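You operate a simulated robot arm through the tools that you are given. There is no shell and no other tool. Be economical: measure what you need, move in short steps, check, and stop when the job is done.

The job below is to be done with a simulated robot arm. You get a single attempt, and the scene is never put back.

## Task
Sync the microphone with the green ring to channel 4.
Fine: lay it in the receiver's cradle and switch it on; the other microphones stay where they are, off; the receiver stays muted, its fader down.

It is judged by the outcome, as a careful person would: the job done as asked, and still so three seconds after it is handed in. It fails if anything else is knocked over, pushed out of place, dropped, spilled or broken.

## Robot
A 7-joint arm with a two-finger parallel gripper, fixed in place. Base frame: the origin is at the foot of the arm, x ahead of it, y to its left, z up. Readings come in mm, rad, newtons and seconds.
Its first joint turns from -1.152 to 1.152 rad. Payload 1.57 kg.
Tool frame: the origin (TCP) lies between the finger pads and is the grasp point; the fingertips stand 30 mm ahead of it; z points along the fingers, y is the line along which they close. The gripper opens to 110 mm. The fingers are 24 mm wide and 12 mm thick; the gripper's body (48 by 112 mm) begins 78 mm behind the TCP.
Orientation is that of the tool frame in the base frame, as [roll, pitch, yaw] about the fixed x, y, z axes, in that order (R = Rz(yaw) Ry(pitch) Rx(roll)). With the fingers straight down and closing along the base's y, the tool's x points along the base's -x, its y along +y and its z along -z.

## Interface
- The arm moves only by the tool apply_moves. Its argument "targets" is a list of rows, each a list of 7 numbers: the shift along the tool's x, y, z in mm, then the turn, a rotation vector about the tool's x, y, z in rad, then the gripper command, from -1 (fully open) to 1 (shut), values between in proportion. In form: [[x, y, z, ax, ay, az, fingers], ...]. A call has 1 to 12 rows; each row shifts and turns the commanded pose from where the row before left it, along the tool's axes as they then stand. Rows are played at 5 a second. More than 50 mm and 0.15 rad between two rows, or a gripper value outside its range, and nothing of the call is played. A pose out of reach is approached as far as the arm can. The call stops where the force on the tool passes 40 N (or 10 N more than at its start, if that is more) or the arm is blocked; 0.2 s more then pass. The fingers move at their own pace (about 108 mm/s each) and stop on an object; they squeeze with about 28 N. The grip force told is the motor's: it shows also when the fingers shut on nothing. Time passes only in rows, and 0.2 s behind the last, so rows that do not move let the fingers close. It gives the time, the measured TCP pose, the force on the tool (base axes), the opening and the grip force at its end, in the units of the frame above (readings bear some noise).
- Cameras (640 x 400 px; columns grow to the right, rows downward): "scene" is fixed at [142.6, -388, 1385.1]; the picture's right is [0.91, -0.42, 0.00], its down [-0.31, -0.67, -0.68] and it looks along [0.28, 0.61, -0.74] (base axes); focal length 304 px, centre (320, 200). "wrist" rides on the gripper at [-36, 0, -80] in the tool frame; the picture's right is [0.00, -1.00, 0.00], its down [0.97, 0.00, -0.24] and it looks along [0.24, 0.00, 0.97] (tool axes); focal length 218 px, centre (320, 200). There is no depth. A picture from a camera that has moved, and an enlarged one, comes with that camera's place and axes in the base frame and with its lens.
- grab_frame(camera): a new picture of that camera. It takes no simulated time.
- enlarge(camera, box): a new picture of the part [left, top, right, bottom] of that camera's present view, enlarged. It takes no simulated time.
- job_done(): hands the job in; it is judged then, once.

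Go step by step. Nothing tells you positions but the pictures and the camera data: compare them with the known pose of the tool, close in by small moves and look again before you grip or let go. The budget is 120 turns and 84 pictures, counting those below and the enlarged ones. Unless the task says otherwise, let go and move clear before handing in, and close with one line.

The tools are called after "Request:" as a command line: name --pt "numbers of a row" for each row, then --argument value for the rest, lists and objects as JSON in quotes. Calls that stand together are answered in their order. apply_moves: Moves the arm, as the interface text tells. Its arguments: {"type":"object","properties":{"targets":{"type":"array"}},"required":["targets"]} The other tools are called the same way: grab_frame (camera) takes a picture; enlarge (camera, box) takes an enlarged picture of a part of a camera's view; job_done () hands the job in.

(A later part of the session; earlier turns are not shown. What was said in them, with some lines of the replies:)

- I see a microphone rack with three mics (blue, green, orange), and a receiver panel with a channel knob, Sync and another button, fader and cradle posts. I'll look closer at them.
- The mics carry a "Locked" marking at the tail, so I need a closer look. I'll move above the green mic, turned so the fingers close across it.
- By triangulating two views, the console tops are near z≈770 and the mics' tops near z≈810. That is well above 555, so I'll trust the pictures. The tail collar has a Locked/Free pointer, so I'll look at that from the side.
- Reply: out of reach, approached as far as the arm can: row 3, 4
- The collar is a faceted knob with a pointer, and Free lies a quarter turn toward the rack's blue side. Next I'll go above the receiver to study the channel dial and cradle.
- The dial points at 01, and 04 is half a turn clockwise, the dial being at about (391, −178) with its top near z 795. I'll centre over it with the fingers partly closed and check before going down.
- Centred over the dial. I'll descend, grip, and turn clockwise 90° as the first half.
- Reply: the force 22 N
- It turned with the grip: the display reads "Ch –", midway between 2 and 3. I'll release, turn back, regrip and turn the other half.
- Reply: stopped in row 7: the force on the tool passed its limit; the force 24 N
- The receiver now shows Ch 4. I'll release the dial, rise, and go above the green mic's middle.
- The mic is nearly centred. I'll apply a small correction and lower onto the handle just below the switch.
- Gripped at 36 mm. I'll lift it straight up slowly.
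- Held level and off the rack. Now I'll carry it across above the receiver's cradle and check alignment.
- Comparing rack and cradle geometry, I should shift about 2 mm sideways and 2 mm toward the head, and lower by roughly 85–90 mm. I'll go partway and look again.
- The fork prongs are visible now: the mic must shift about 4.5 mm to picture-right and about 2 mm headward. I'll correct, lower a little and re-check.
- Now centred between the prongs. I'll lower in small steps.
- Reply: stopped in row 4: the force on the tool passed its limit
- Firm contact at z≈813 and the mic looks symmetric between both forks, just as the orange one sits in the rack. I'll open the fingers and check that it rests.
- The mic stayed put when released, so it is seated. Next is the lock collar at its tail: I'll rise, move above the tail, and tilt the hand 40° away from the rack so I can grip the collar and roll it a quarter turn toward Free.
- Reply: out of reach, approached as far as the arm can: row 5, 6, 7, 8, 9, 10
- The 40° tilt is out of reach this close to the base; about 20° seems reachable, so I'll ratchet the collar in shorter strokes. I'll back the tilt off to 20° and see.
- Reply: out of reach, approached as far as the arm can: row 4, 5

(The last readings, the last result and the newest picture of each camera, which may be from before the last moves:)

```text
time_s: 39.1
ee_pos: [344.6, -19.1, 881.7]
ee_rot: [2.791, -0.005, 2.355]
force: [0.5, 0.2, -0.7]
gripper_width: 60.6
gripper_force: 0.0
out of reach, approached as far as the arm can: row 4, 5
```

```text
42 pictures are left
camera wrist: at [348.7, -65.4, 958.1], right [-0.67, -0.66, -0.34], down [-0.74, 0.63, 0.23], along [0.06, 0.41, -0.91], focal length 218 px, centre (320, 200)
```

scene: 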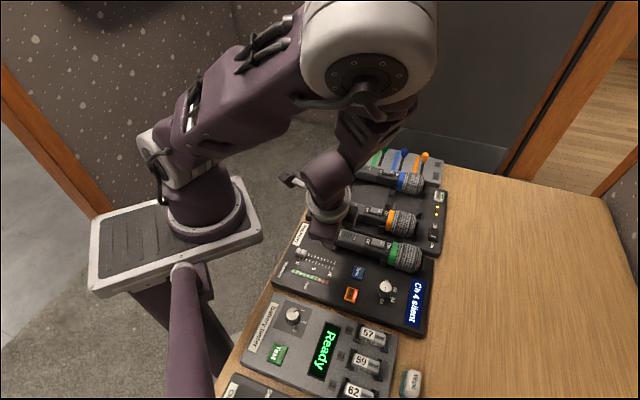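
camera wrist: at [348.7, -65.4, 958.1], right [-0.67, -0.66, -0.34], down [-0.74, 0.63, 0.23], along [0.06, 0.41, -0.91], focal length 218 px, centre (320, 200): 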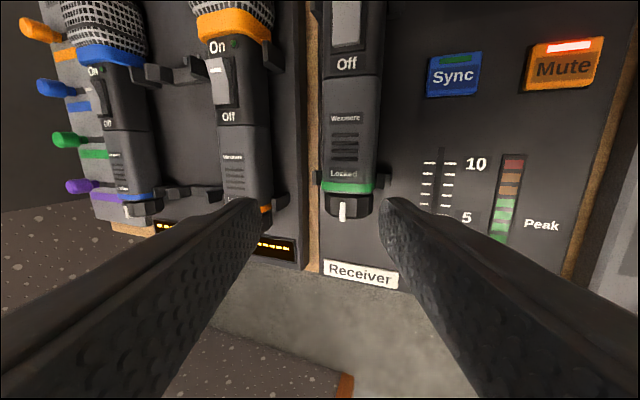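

Tilting right is limited here, but tilting left (away from the base) should be fine and clears the orange mic. I'll grip near vertical (−8°) and roll to about +40°, twice. First I'll set up the near-vertical pose above the collar.

Request:
apply_moves --pt "0 0 0 0.105 0 0 -0.1" --pt "0 0 0 0.105 0 0 -0.1" --pt "13.7 -6.7 10 0 0 0 -0.1" --pt "0 0 18 0 0 0 -0.1" --pt "0 0 0 0 0 0 -0.1"

Request:
enlarge --camera "wrist" --box '[220, 60, 420, 280]'

```text
time_s: 40.3
ee_pos: [334.8, -12.3, 854.0]
ee_rot: [3.0, -0.001, 2.351]
force: [-0.5, -0.4, -0.4]
gripper_width: 60.6
gripper_force: 0.0
```

```text
1.82 times, centred on (320, 170) of wrist
camera zoom: at [350.4, -46.1, 934.1], right [-0.7, -0.7, -0.14], down [-0.71, 0.66, 0.24], along [-0.07, 0.27, -0.96], focal length 397 px, centre (320, 254)
```

zoom: 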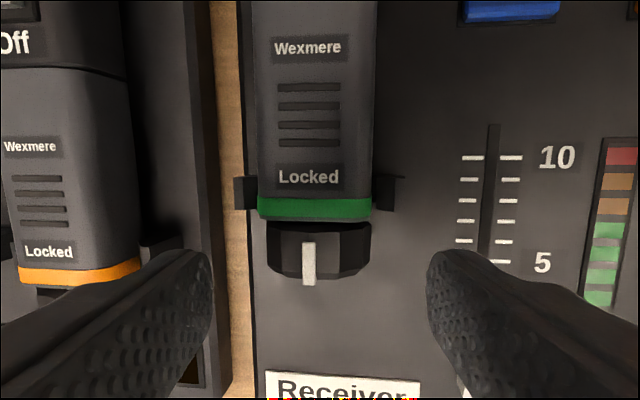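

Aligned with the collar. I'll go down and grip it.

Request:
apply_moves --pt "0 0 18 0 0 0 -0.1" --pt "0 0 18 0 0 0 -0.1" --pt "0 0 0 0 0 0 1" --pt "0 0 0 0 0 0 1" --pt "0 0 0 0 0 0 1"

Request:
enlarge --camera "wrist" --box '[220, 60, 420, 280]'

```text
time_s: 41.5
ee_pos: [336.4, -9.1, 817.4]
ee_rot: [2.996, -0.002, 2.353]
force: [4.7, 4.6, 2.0]
gripper_width: 35.3
gripper_force: 28.1
```

```text
1.82 times, centred on (320, 170) of wrist
camera zoom: at [352.6, -42.7, 897.7], right [-0.7, -0.7, -0.14], down [-0.71, 0.66, 0.24], along [-0.07, 0.27, -0.96], focal length 397 px, centre (320, 254)
```

zoom: 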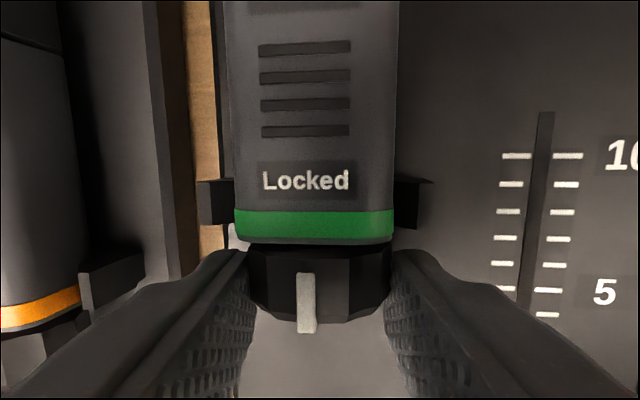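

Gripped the collar (35 mm). Rolling it left about the mic's axis, half of the stroke first.

Request:
apply_moves --pt "0 2.3 0.1 0.105 0 0 1" --pt "0 2.3 0.1 0.105 0 0 1" --pt "0 2.3 0.1 0.105 0 0 1" --pt "0 2.3 0.1 0.105 0 0 1" --pt "0 0 0 0 0 0 1"

Request:
enlarge --camera "wrist" --box '[220, 60, 420, 280]'

```text
time_s: 42.7
ee_pos: [343.2, -2.9, 817.3]
ee_rot: [-2.863, -0.001, 2.352]
force: [0.3, 0.9, 0.4]
gripper_width: 34.9
gripper_force: 28.2
```

```text
1.82 times, centred on (320, 170) of wrist
camera zoom: at [382.8, -12.0, 894.9], right [-0.68, -0.68, 0.28], down [-0.64, 0.74, 0.23], along [-0.36, -0.02, -0.93], focal length 397 px, centre (320, 254)
```

zoom: 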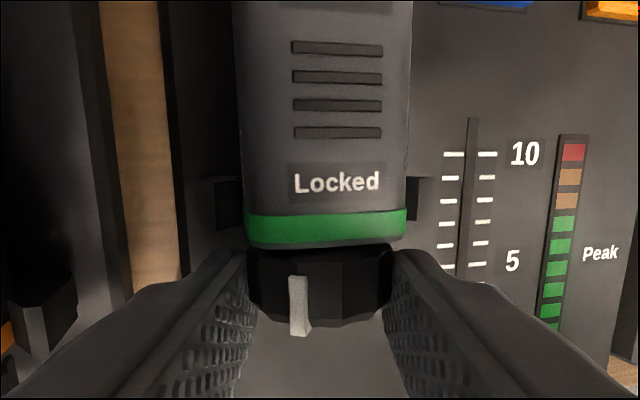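

The collar turns and the body stays still. Continuing the stroke.

Request:
apply_moves --pt "0 2.3 0.1 0.105 0 0 1" --pt "0 2.3 0.1 0.105 0 0 1" --pt "0 2.3 0.1 0.105 0 0 1" --pt "0 2.3 0.1 0.105 0 0 1" --pt "0 0 0 0 0 0 1"

Request:
enlarge --camera "wrist" --box '[120, 60, 420, 280]'

Request:
enlarge --camera "scene" --box '[300, 180, 440, 280]'

```text
time_s: 43.9
ee_pos: [348.9, 4.6, 813.4]
ee_rot: [-2.442, -0.001, 2.353]
force: [5.0, 9.9, 35.0]
gripper_width: 34.7
gripper_force: 28.1
```

```text
1.82 times, centred on (270, 170) of wrist
camera zoom: at [409.6, 15.0, 875.4], right [-0.54, -0.54, 0.64], down [-0.58, 0.8, 0.18], along [-0.61, -0.27, -0.74], focal length 397 px, centre (411, 254)
```

zoom: 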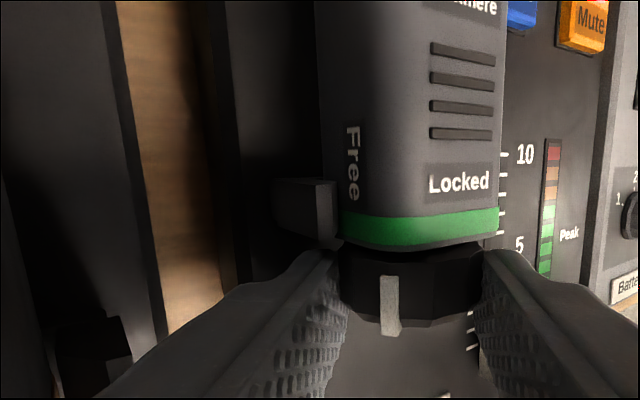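

```text
4.00 times, centred on (370, 230) of scene
camera zoom: at [142.4, -387.8, 1385.2], right [0.91, -0.42, 0.0], down [-0.31, -0.67, -0.68], along [0.28, 0.61, -0.74], focal length 1216 px, centre (120, 80)
```

zoom: 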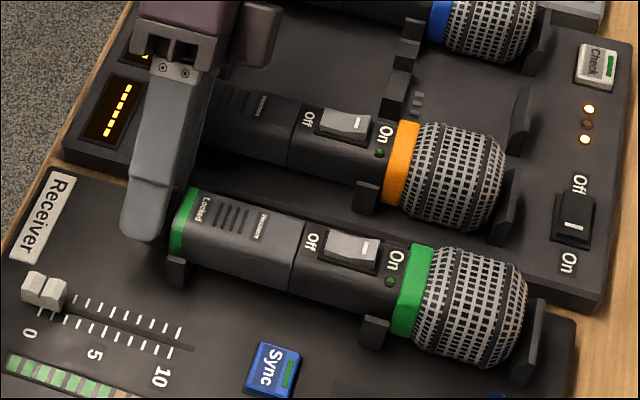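

The pointer is halfway. There is 35 N upward, probably the low fingertip meeting the panel, so I'll stop the stroke here, open just a little, back out along the tool axis, and return to upright for a second grip.

Request:
apply_moves --pt "0 0 -2 0 0 0 0.25" --pt "0 0 -10 0 0 0 0.2" --pt "0 0 -20 0 0 0 0.1" --pt "0 0 -15 0 0 0 -0.1" --pt "0 0 0 0 0 0 -0.1"

Request:
enlarge --camera "wrist" --box '[120, 40, 420, 280]'

```text
time_s: 45.1
ee_pos: [371.9, 24.9, 850.1]
ee_rot: [-2.444, -0.002, 2.353]
force: [-0.3, 0.4, 0.1]
gripper_width: 60.9
gripper_force: 0.0
```

```text
1.67 times, centred on (270, 160) of wrist
camera zoom: at [431.6, 35.0, 912.0], right [-0.54, -0.54, 0.64], down [-0.57, 0.8, 0.19], along [-0.61, -0.27, -0.74], focal length 364 px, centre (403, 267)
```

zoom: 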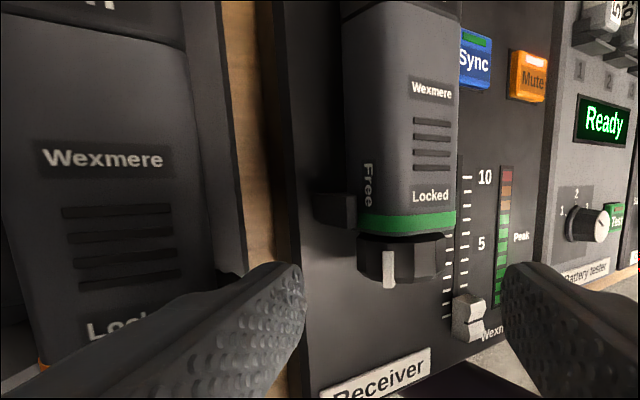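

Request:
apply_moves --pt "0 -7.2 0.4 -0.105 0 0 -0.1" --pt "0 -7.2 0.4 -0.105 0 0 -0.1" --pt "0 -7.2 0.4 -0.105 0 0 -0.1" --pt "0 -7.2 0.4 -0.105 0 0 -0.1" --pt "0 -7.2 0.4 -0.105 0 0 -0.1" --pt "0 -7.2 0.4 -0.105 0 0 -0.1" --pt "0 -7.2 0.4 -0.105 0 0 -0.1" --pt "0 -7.2 0.4 -0.105 0 0 -0.1" --pt "0 0 0 0 0 0 -0.1"

```text
time_s: 47.1
ee_pos: [332.8, -12.2, 863.1]
ee_rot: [2.999, 0.001, 2.352]
force: [0.6, -0.1, -0.6]
gripper_width: 60.6
gripper_force: 0.1
```

Request:
apply_moves --pt "0 0 15 0 0 0 -0.1" --pt "0 0 15 0 0 0 -0.1" --pt "0 0 13 0 0 0 -0.1" --pt "0 0 0 0 0 0 1" --pt "0 0 0 0 0 0 1" --pt "0 0 0 0 0 0 1"

Request:
enlarge --camera "wrist" --box '[220, 60, 420, 280]'

```text
time_s: 48.5
ee_pos: [337.0, -8.0, 820.6]
ee_rot: [2.997, -0.002, 2.353]
force: [0.6, 0.8, -0.8]
gripper_width: 35.4
gripper_force: 28.4
```

```text
1.82 times, centred on (320, 170) of wrist
camera zoom: at [353.6, -42.0, 901.0], right [-0.7, -0.7, -0.14], down [-0.71, 0.66, 0.24], along [-0.07, 0.27, -0.96], focal length 397 px, centre (320, 254)
```

zoom: 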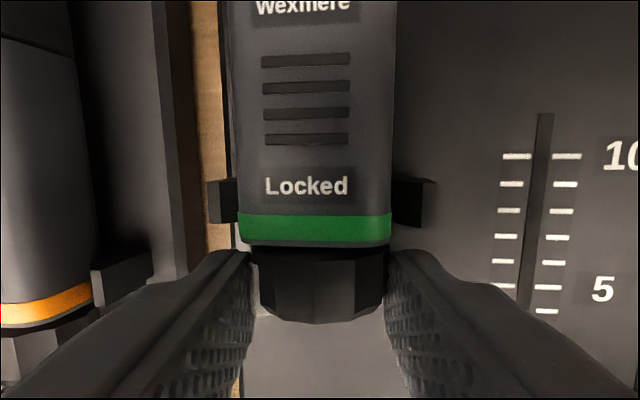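

Request:
apply_moves --pt "0 2.6 0.1 0.105 0 0 1" --pt "0 2.6 0.1 0.105 0 0 1" --pt "0 2.6 0.1 0.105 0 0 1" --pt "0 2.6 0.1 0.105 0 0 1" --pt "0 2.6 0.1 0.105 0 0 1" --pt "0 2.6 0.1 0.105 0 0 1" --pt "0 2.6 0.1 0.09 0 0 1" --pt "0 0 0 0 0 0 1"

Request:
enlarge --camera "wrist" --box '[120, 40, 420, 280]'

```text
time_s: 50.3
ee_pos: [347.7, 4.0, 818.4]
ee_rot: [-2.561, 0.001, 2.355]
force: [1.0, -1.4, 7.0]
gripper_width: 35.2
gripper_force: 27.6
```

```text
1.67 times, centred on (270, 160) of wrist
camera zoom: at [404.2, 9.2, 886.3], right [-0.59, -0.59, 0.55], down [-0.59, 0.78, 0.2], along [-0.55, -0.2, -0.81], focal length 364 px, centre (403, 267)
```

zoom: 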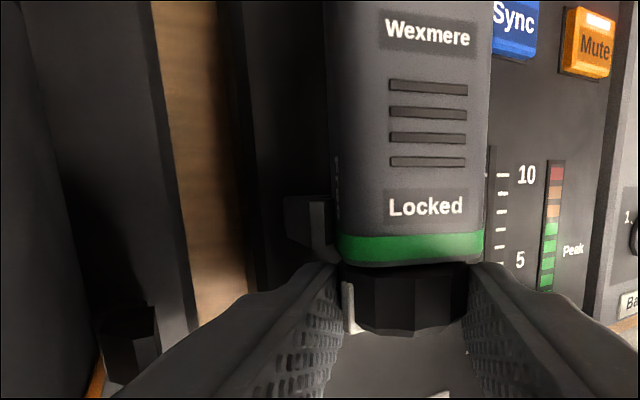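

The body may have rolled a little with the collar at the end, so I'll release gently and look.

Request:
apply_moves --pt "0 0 0 -0.1 0 0 1" --pt "0 0 0 0 0 0 0.25" --pt "0 0 -10 0 0 0 0.2" --pt "0 0 -20 0 0 0 0.1" --pt "0 0 -20 0 0 0 -0.1" --pt "0 0 0 0 0 0 -0.1"

Request:
enlarge --camera "wrist" --box '[120, 40, 420, 280]'

Request:
enlarge --camera "scene" --box '[300, 180, 440, 280]'

```text
time_s: 51.7
ee_pos: [365.8, 20.3, 860.4]
ee_rot: [-2.663, -0.002, 2.351]
force: [-0.2, -0.1, -0.5]
gripper_width: 60.5
gripper_force: 0.0
```

```text
1.67 times, centred on (270, 160) of wrist
camera zoom: at [416.3, 19.8, 933.0], right [-0.63, -0.63, 0.46], down [-0.61, 0.77, 0.21], along [-0.49, -0.14, -0.86], focal length 364 px, centre (403, 267)
```

zoom: 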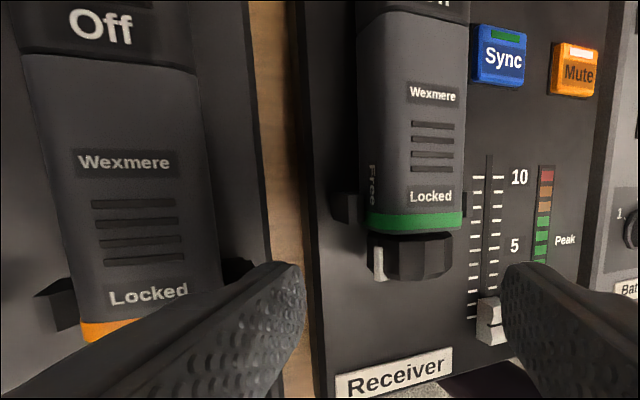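

```text
4.00 times, centred on (370, 230) of scene
camera zoom: at [142.6, -388.0, 1385.1], right [0.91, -0.42, 0.0], down [-0.31, -0.67, -0.68], along [0.28, 0.61, -0.74], focal length 1216 px, centre (120, 80)
```

zoom: 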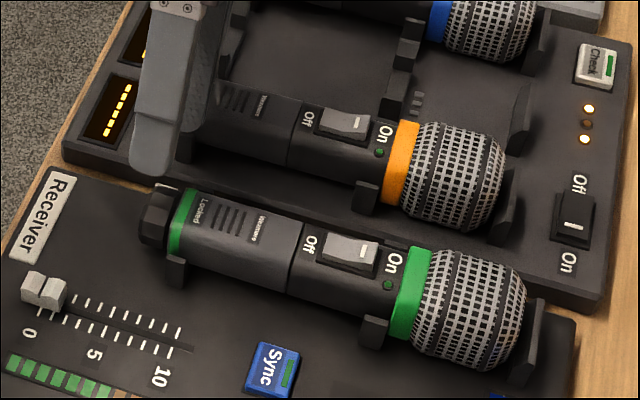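

The mic sits properly again and the pointer is at about 75° of 90°. One more short stroke is needed, starting from a left-tilted grip so the finger avoids the pointer.

Request:
apply_moves --pt "0 -9.2 0.3 -0.09 0 0 -0.1" --pt "0 -6.8 0.3 -0.09 0 0 -0.1" --pt "0 0 17 0 0 0 -0.1" --pt "0 0 17 0 0 0 -0.1" --pt "0 0 16 0 0 0 -0.1" --pt "0 0 0 0 0 0 -0.1"

Request:
enlarge --camera "wrist" --box '[220, 60, 420, 280]'

```text
time_s: 53.1
ee_pos: [344.9, -0.6, 819.8]
ee_rot: [-2.844, -0.002, 2.352]
force: [-0.4, -0.2, 0.0]
gripper_width: 60.6
gripper_force: 0.0
```

```text
1.82 times, centred on (320, 170) of wrist
camera zoom: at [386.3, -9.9, 896.6], right [-0.68, -0.67, 0.29], down [-0.63, 0.74, 0.23], along [-0.37, -0.03, -0.93], focal length 397 px, centre (320, 254)
```

zoom: 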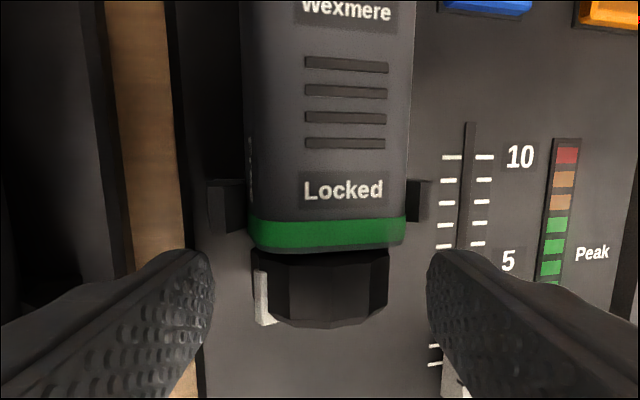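

Request:
apply_moves --pt "0 0 0 0 0 0 1" --pt "0 0 0 0 0 0 1" --pt "0 0 0 0 0 0 1" --pt "0 2.3 0.1 0.09 0 0 1" --pt "0 2.3 0.1 0.09 0 0 1" --pt "0 2.3 0.1 0.09 0 0 1" --pt "0 2.3 0.1 0.09 0 0 1" --pt "0 0 0 0 0 0 1"

Request:
enlarge --camera "wrist" --box '[120, 40, 420, 280]'

```text
time_s: 54.9
ee_pos: [350.7, 3.9, 816.5]
ee_rot: [-2.482, -0.001, 2.353]
force: [2.4, 2.9, 9.4]
gripper_width: 34.9
gripper_force: 27.8
```

```text
1.67 times, centred on (270, 160) of wrist
camera zoom: at [408.9, 13.0, 880.8], right [-0.56, -0.56, 0.61], down [-0.58, 0.79, 0.19], along [-0.59, -0.25, -0.77], focal length 364 px, centre (403, 267)
```

zoom: 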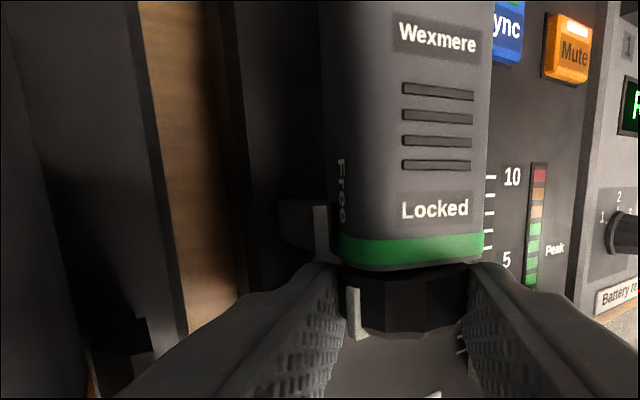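

The pointer lines up with the Free mark and the collar now carries the body with it, which suggests the end stop. I'll release and check the resting state.

Request:
apply_moves --pt "0 -1.5 0 -0.06 0 0 1" --pt "0 0 0 0 0 0 0.25" --pt "0 0 -10 0 0 0 0.2" --pt "0 0 -20 0 0 0 0.1" --pt "0 0 -20 0 0 0 -0.1" --pt "0 0 -10 0 0 0 -0.1" --pt "0 0 0 0 0 0 -0.1"

Request:
enlarge --camera "wrist" --box '[200, 40, 400, 240]'

```text
time_s: 56.5
ee_pos: [373.1, 27.4, 866.1]
ee_rot: [-2.544, -0.002, 2.353]
force: [0.1, 0.6, -0.2]
gripper_width: 60.6
gripper_force: 0.0
```

```text
2.00 times, centred on (300, 140) of wrist
camera zoom: at [429.1, 33.8, 933.8], right [-0.59, -0.58, 0.56], down [-0.59, 0.78, 0.2], along [-0.56, -0.21, -0.8], focal length 436 px, centre (360, 320)
```

zoom: 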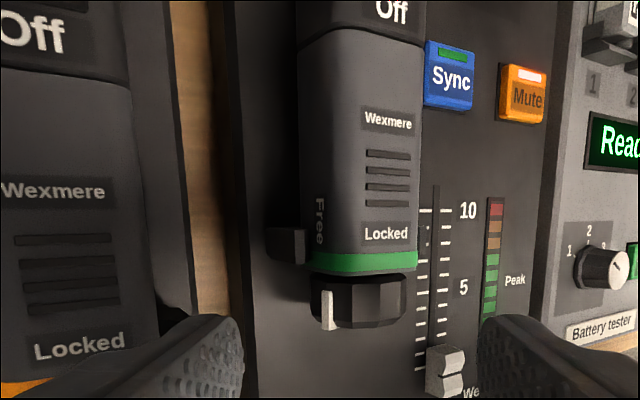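

The pointer now lines up with the Free mark. Next I'll close the fingers, come upright and hover over the On end of the mic's rocker switch.

Request:
apply_moves --pt "0 0 -15 0 0 0 -0.1" --pt "0 0 0 -0.12 0 0 0.5" --pt "0 0 0 -0.12 0 0 1" --pt "0 0 0 -0.12 0 0 1" --pt "0 0 0 -0.12 0 0 1" --pt "0 0 0 -0.118 0 0 1" --pt "-32 -12 0 0 0 0 1" --pt "-32 -12 0 0 0 0 1" --pt "-32 -12 0 0 0 0 1" --pt "-31 -12 0 0 0 0 1" --pt "0 0 0 0 0 0 1"

Request:
grab_frame --camera "wrist"

```text
time_s: 58.9
ee_pos: [433.4, -90.7, 878.2]
ee_rot: [-3.14, -0.002, 2.353]
force: [0.0, 0.1, 0.3]
gripper_width: 0.0
gripper_force: 21.5
```

```text
28 pictures are left
camera wrist: at [458.7, -116.8, 959.1], right [-0.71, -0.7, 0.0], down [-0.68, 0.69, 0.24], along [-0.17, 0.17, -0.97], focal length 218 px, centre (320, 200)
```

wrist: 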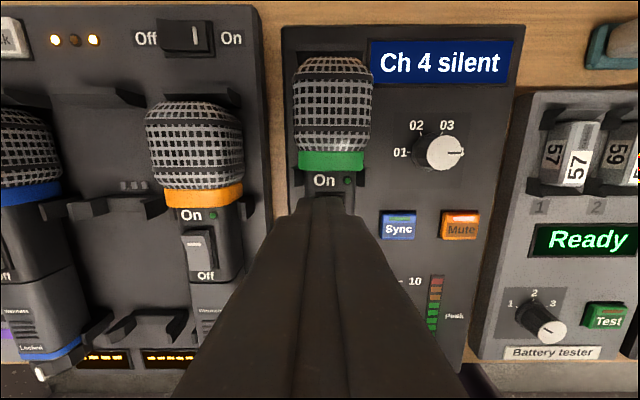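

Request:
apply_moves --pt "0 -7.2 10 0 0 0 1" --pt "0 0 12 0 0 0 1" --pt "0 0 0 0 0 0 1"

Request:
enlarge --camera "wrist" --box '[240, 80, 400, 280]'

Request:
enlarge --camera "scene" --box '[330, 190, 430, 270]'

```text
time_s: 59.7
ee_pos: [428.2, -92.7, 857.5]
ee_rot: [-3.141, -0.002, 2.353]
force: [-0.1, 0.6, -0.4]
gripper_width: 0.0
gripper_force: 21.2
```

```text
2.00 times, centred on (320, 180) of wrist
camera zoom: at [453.6, -119.7, 937.5], right [-0.71, -0.7, 0.0], down [-0.68, 0.69, 0.24], along [-0.17, 0.17, -0.97], focal length 436 px, centre (320, 240)
```

zoom: 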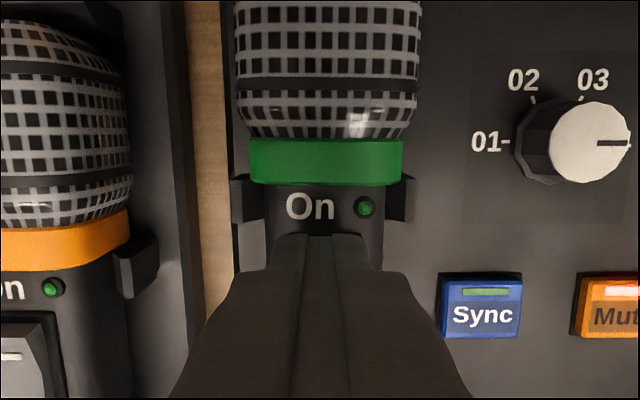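

```text
5.00 times, centred on (380, 230) of scene
camera zoom: at [142.6, -388.0, 1385.1], right [0.91, -0.42, 0.0], down [-0.31, -0.67, -0.68], along [0.28, 0.61, -0.74], focal length 1520 px, centre (20, 50)
```

zoom: 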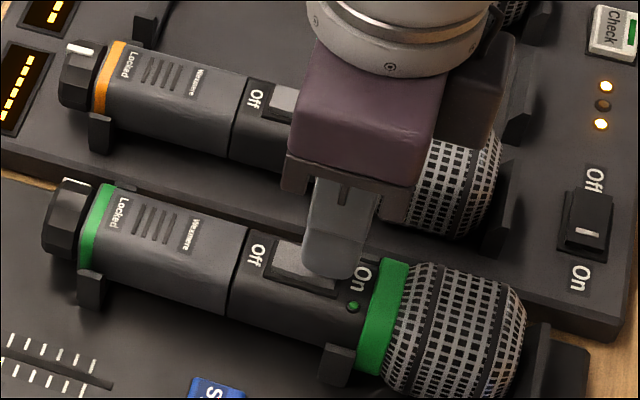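

The fingertips are right over the On end. Pressing down in small steps.

Request:
apply_moves --pt "0 -0.8 4 0 0 0 1" --pt "0 0 3 0 0 0 1" --pt "0 0 2 0 0 0 1" --pt "0 0 2 0 0 0 1" --pt "0 0 2 0 0 0 1" --pt "0 0 0 0 0 0 1"

Request:
enlarge --camera "wrist" --box '[240, 0, 480, 200]'

```text
time_s: 60.2
ee_pos: [429.4, -94.0, 853.1]
ee_rot: [3.141, 0.0, 2.353]
force: [-3.2, 0.8, 16.9]
gripper_width: 0.2
gripper_force: 21.2
stopped in row 2: the force on the tool passed its limit (the readings are from after the stop); the commanded pose is now the measured one
```

```text
2.00 times, centred on (360, 100) of wrist
camera zoom: at [453.6, -120.2, 934.4], right [-0.71, -0.7, 0.0], down [-0.68, 0.69, 0.24], along [-0.17, 0.17, -0.97], focal length 436 px, centre (240, 400)
```

zoom: 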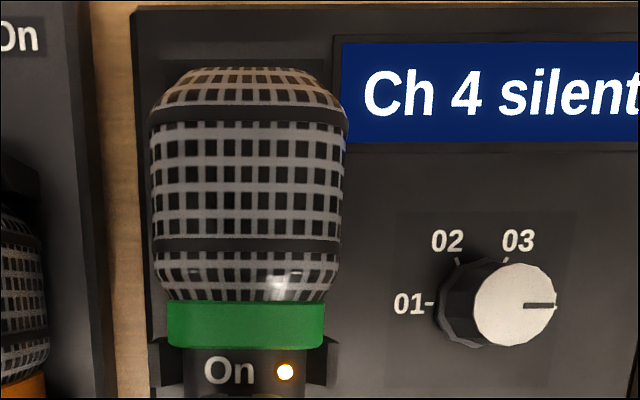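

The mic's LED is lit, so it is on. I'll lift off and move above the Sync button, at about (360, −117).

Request:
apply_moves --pt "0 0 -15 0 0 0 1" --pt "0 0 -15 0 0 0 1" --pt "16.4 -32.6 0 0 0 0 1" --pt "16.4 -32.6 0 0 0 0 1" --pt "0 0 25 0 0 0 1" --pt "0 0 0 0 0 0 1"

Request:
grab_frame --camera "wrist"

Request:
enlarge --camera "scene" --box '[310, 190, 450, 340]'

```text
time_s: 61.6
ee_pos: [359.1, -117.4, 857.8]
ee_rot: [3.139, 0.003, 2.352]
force: [0.3, 0.6, 0.6]
gripper_width: 0.0
gripper_force: 21.4
```

```text
24 pictures are left
camera wrist: at [383.7, -143.9, 939.2], right [-0.71, -0.7, 0.0], down [-0.68, 0.69, 0.24], along [-0.17, 0.17, -0.97], focal length 218 px, centre (320, 200)
```

wrist: 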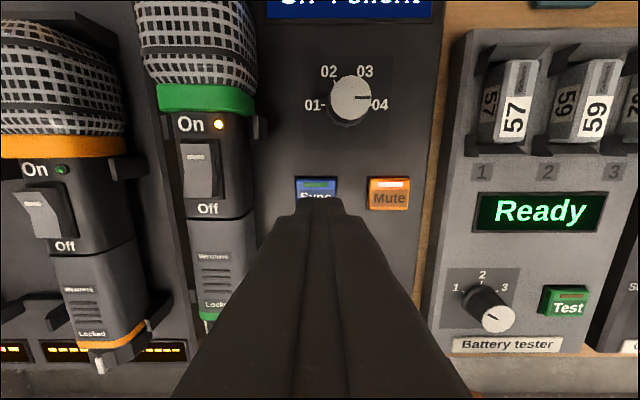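

```text
2.67 times, centred on (380, 265) of scene
camera zoom: at [142.6, -388.0, 1385.1], right [0.91, -0.42, 0.0], down [-0.31, -0.67, -0.68], along [0.28, 0.61, -0.74], focal length 811 px, centre (160, 27)
```

zoom: 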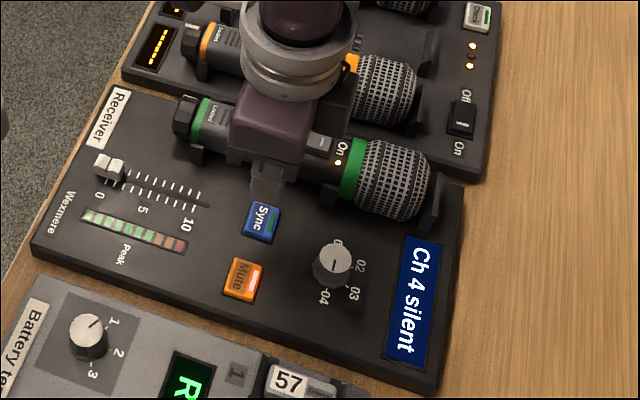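

Sync is almost under the fingertips; I'll correct a few mm and press gently. I'll also check the rack display that looks red.

Request:
enlarge --camera "wrist" --box '[0, 310, 200, 390]'

Request:
apply_moves --pt "-2.5 2.5 15 0 0 0 1" --pt "0 0 15 0 0 0 1" --pt "0 0 8 0 0 0 1" --pt "0 0 3 0 0 0 1" --pt "0 0 0 0 0 0 1"

Request:
enlarge --camera "scene" --box '[330, 220, 450, 320]'

```text
3.20 times, centred on (100, 350) of wrist
camera zoom: at [383.7, -143.9, 939.2], right [-0.71, -0.7, 0.0], down [-0.68, 0.69, 0.24], along [-0.17, 0.17, -0.97], focal length 698 px, centre (1024, -280)
```

zoom: 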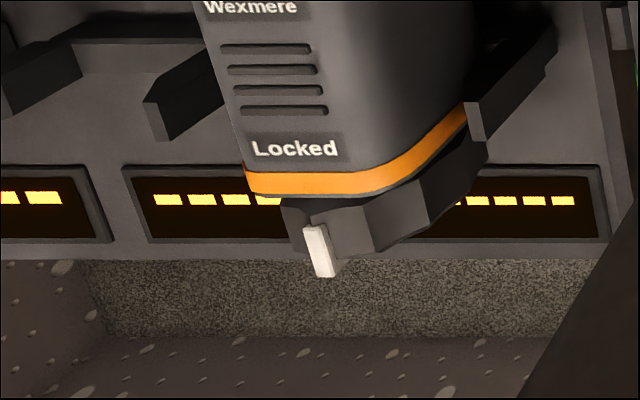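

```text
time_s: 62.8
ee_pos: [363.9, -117.8, 817.7]
ee_rot: [3.14, 0.001, 2.354]
force: [0.5, 0.9, -0.9]
gripper_width: 0.1
gripper_force: 20.7
```

```text
4.00 times, centred on (390, 270) of scene
camera zoom: at [142.6, -388.0, 1385.1], right [0.91, -0.42, 0.0], down [-0.31, -0.67, -0.68], along [0.28, 0.61, -0.74], focal length 1216 px, centre (40, -80)
```

zoom: 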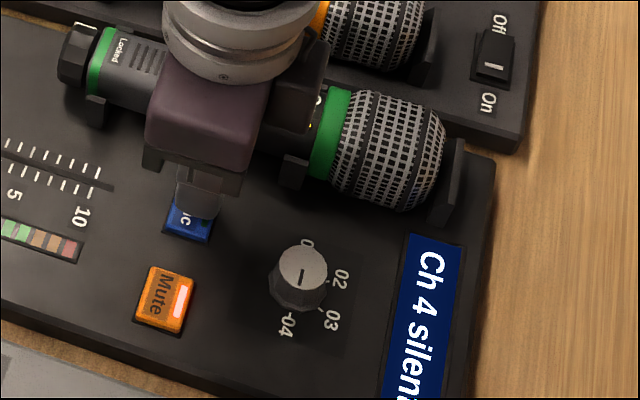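

Request:
apply_moves --pt "1 0 5 0 0 0 1" --pt "0 0 4 0 0 0 1" --pt "0 0 3 0 0 0 1" --pt "0 0 2 0 0 0 1" --pt "0 0 2 0 0 0 1" --pt "0 0 2 0 0 0 1"

Request:
enlarge --camera "scene" --box '[320, 190, 440, 330]'

```text
time_s: 64.2
ee_pos: [363.7, -115.8, 801.5]
ee_rot: [3.139, 0.001, 2.35]
force: [-2.9, 2.2, 20.6]
gripper_width: 0.1
gripper_force: 21.6
stopped in row 6: the force on the tool passed its limit (the readings are from after the stop); the commanded pose is now the measured one
```

```text
2.86 times, centred on (380, 260) of scene
camera zoom: at [142.3, -387.9, 1385.1], right [0.91, -0.42, 0.0], down [-0.31, -0.67, -0.68], along [0.28, 0.61, -0.74], focal length 869 px, centre (149, 29)
```

zoom: 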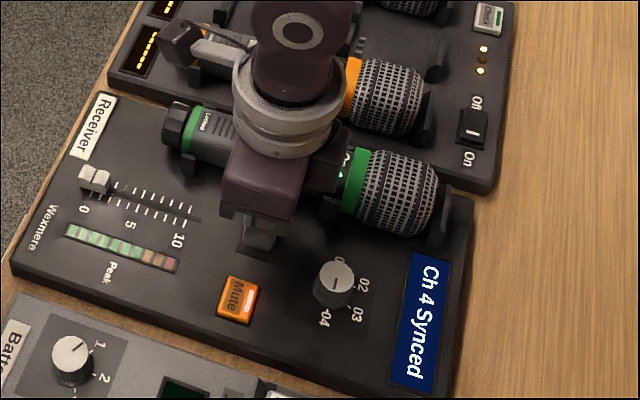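

"Ch 4 Synced" is showing and the mic's LED is green. I'll lift off, move clear and check that it holds.

Request:
apply_moves --pt "0 0 -15 0 0 0 1" --pt "0 0 -40 0 0 0 1" --pt "0 0 -45 0 0 0 1" --pt "0 0 -45 0 0 0 0" --pt "0 -45 -20 0 0 0 0" --pt "0 -45 0 0 0 0 0" --pt "0 0 0 0 0 0 0" --pt "0 0 0 0 0 0 0"

Request:
enlarge --camera "scene" --box '[290, 140, 450, 330]'

Request:
grab_frame --camera "wrist"

```text
time_s: 66.0
ee_pos: [301.1, -180.0, 968.5]
ee_rot: [3.141, 0.001, 2.353]
force: [1.1, 0.3, -0.9]
gripper_width: 54.9
gripper_force: 0.1
```

```text
2.11 times, centred on (370, 235) of scene
camera zoom: at [142.6, -388.0, 1385.1], right [0.91, -0.42, 0.0], down [-0.31, -0.67, -0.68], along [0.28, 0.61, -0.74], focal length 640 px, centre (215, 126)
```

zoom: 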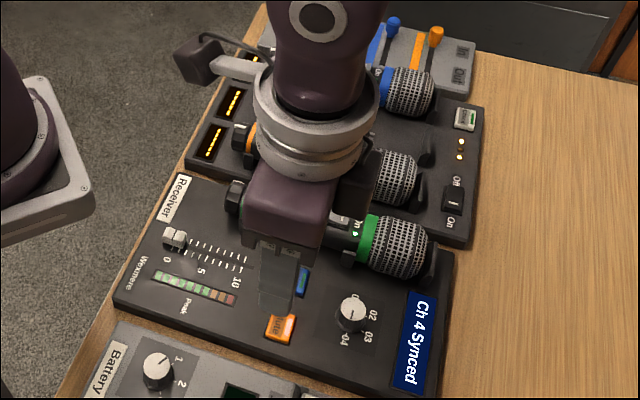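

```text
18 pictures are left
camera wrist: at [325.8, -205.1, 1048.5], right [-0.71, -0.7, 0.0], down [-0.68, 0.69, 0.24], along [-0.17, 0.17, -0.97], focal length 218 px, centre (320, 200)
```

wrist: 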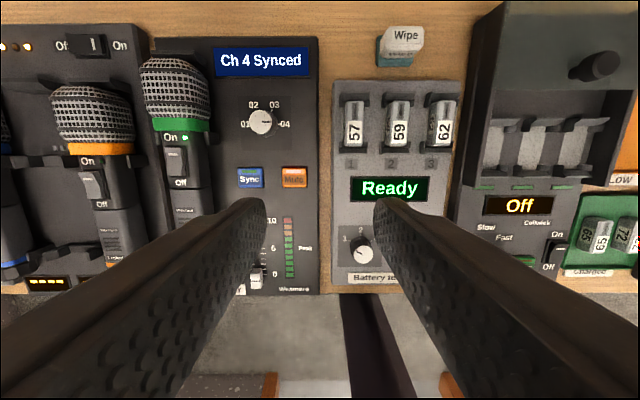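

Request:
enlarge --camera "wrist" --box '[130, 30, 330, 300]'

```text
1.48 times, centred on (230, 165) of wrist
camera zoom: at [325.8, -205.1, 1048.5], right [-0.71, -0.7, 0.0], down [-0.68, 0.69, 0.24], along [-0.17, 0.17, -0.97], focal length 323 px, centre (453, 252)
```

zoom: 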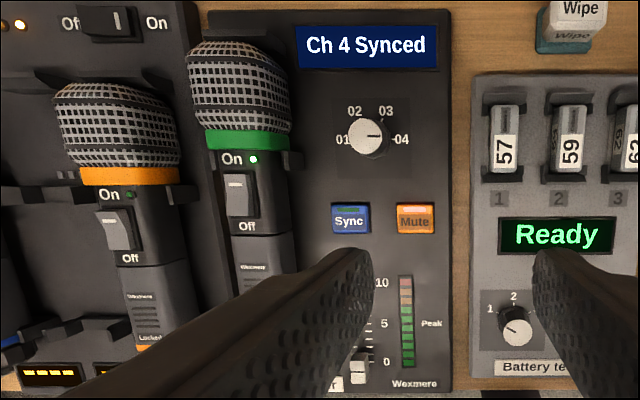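

Everything checks out: the receiver reads "Ch 4 Synced", the green mic is on in the cradle, Mute is still lit, the fader is at 0, and the other mics are off in the rack. I'm handing it in.

Request:
job_done

```text
The job is handed in.
```

The green-ringed microphone is synced to channel 4: it lies in the receiver's cradle, switched on, with the receiver still muted and its fader down, and the other microphones untouched and off.
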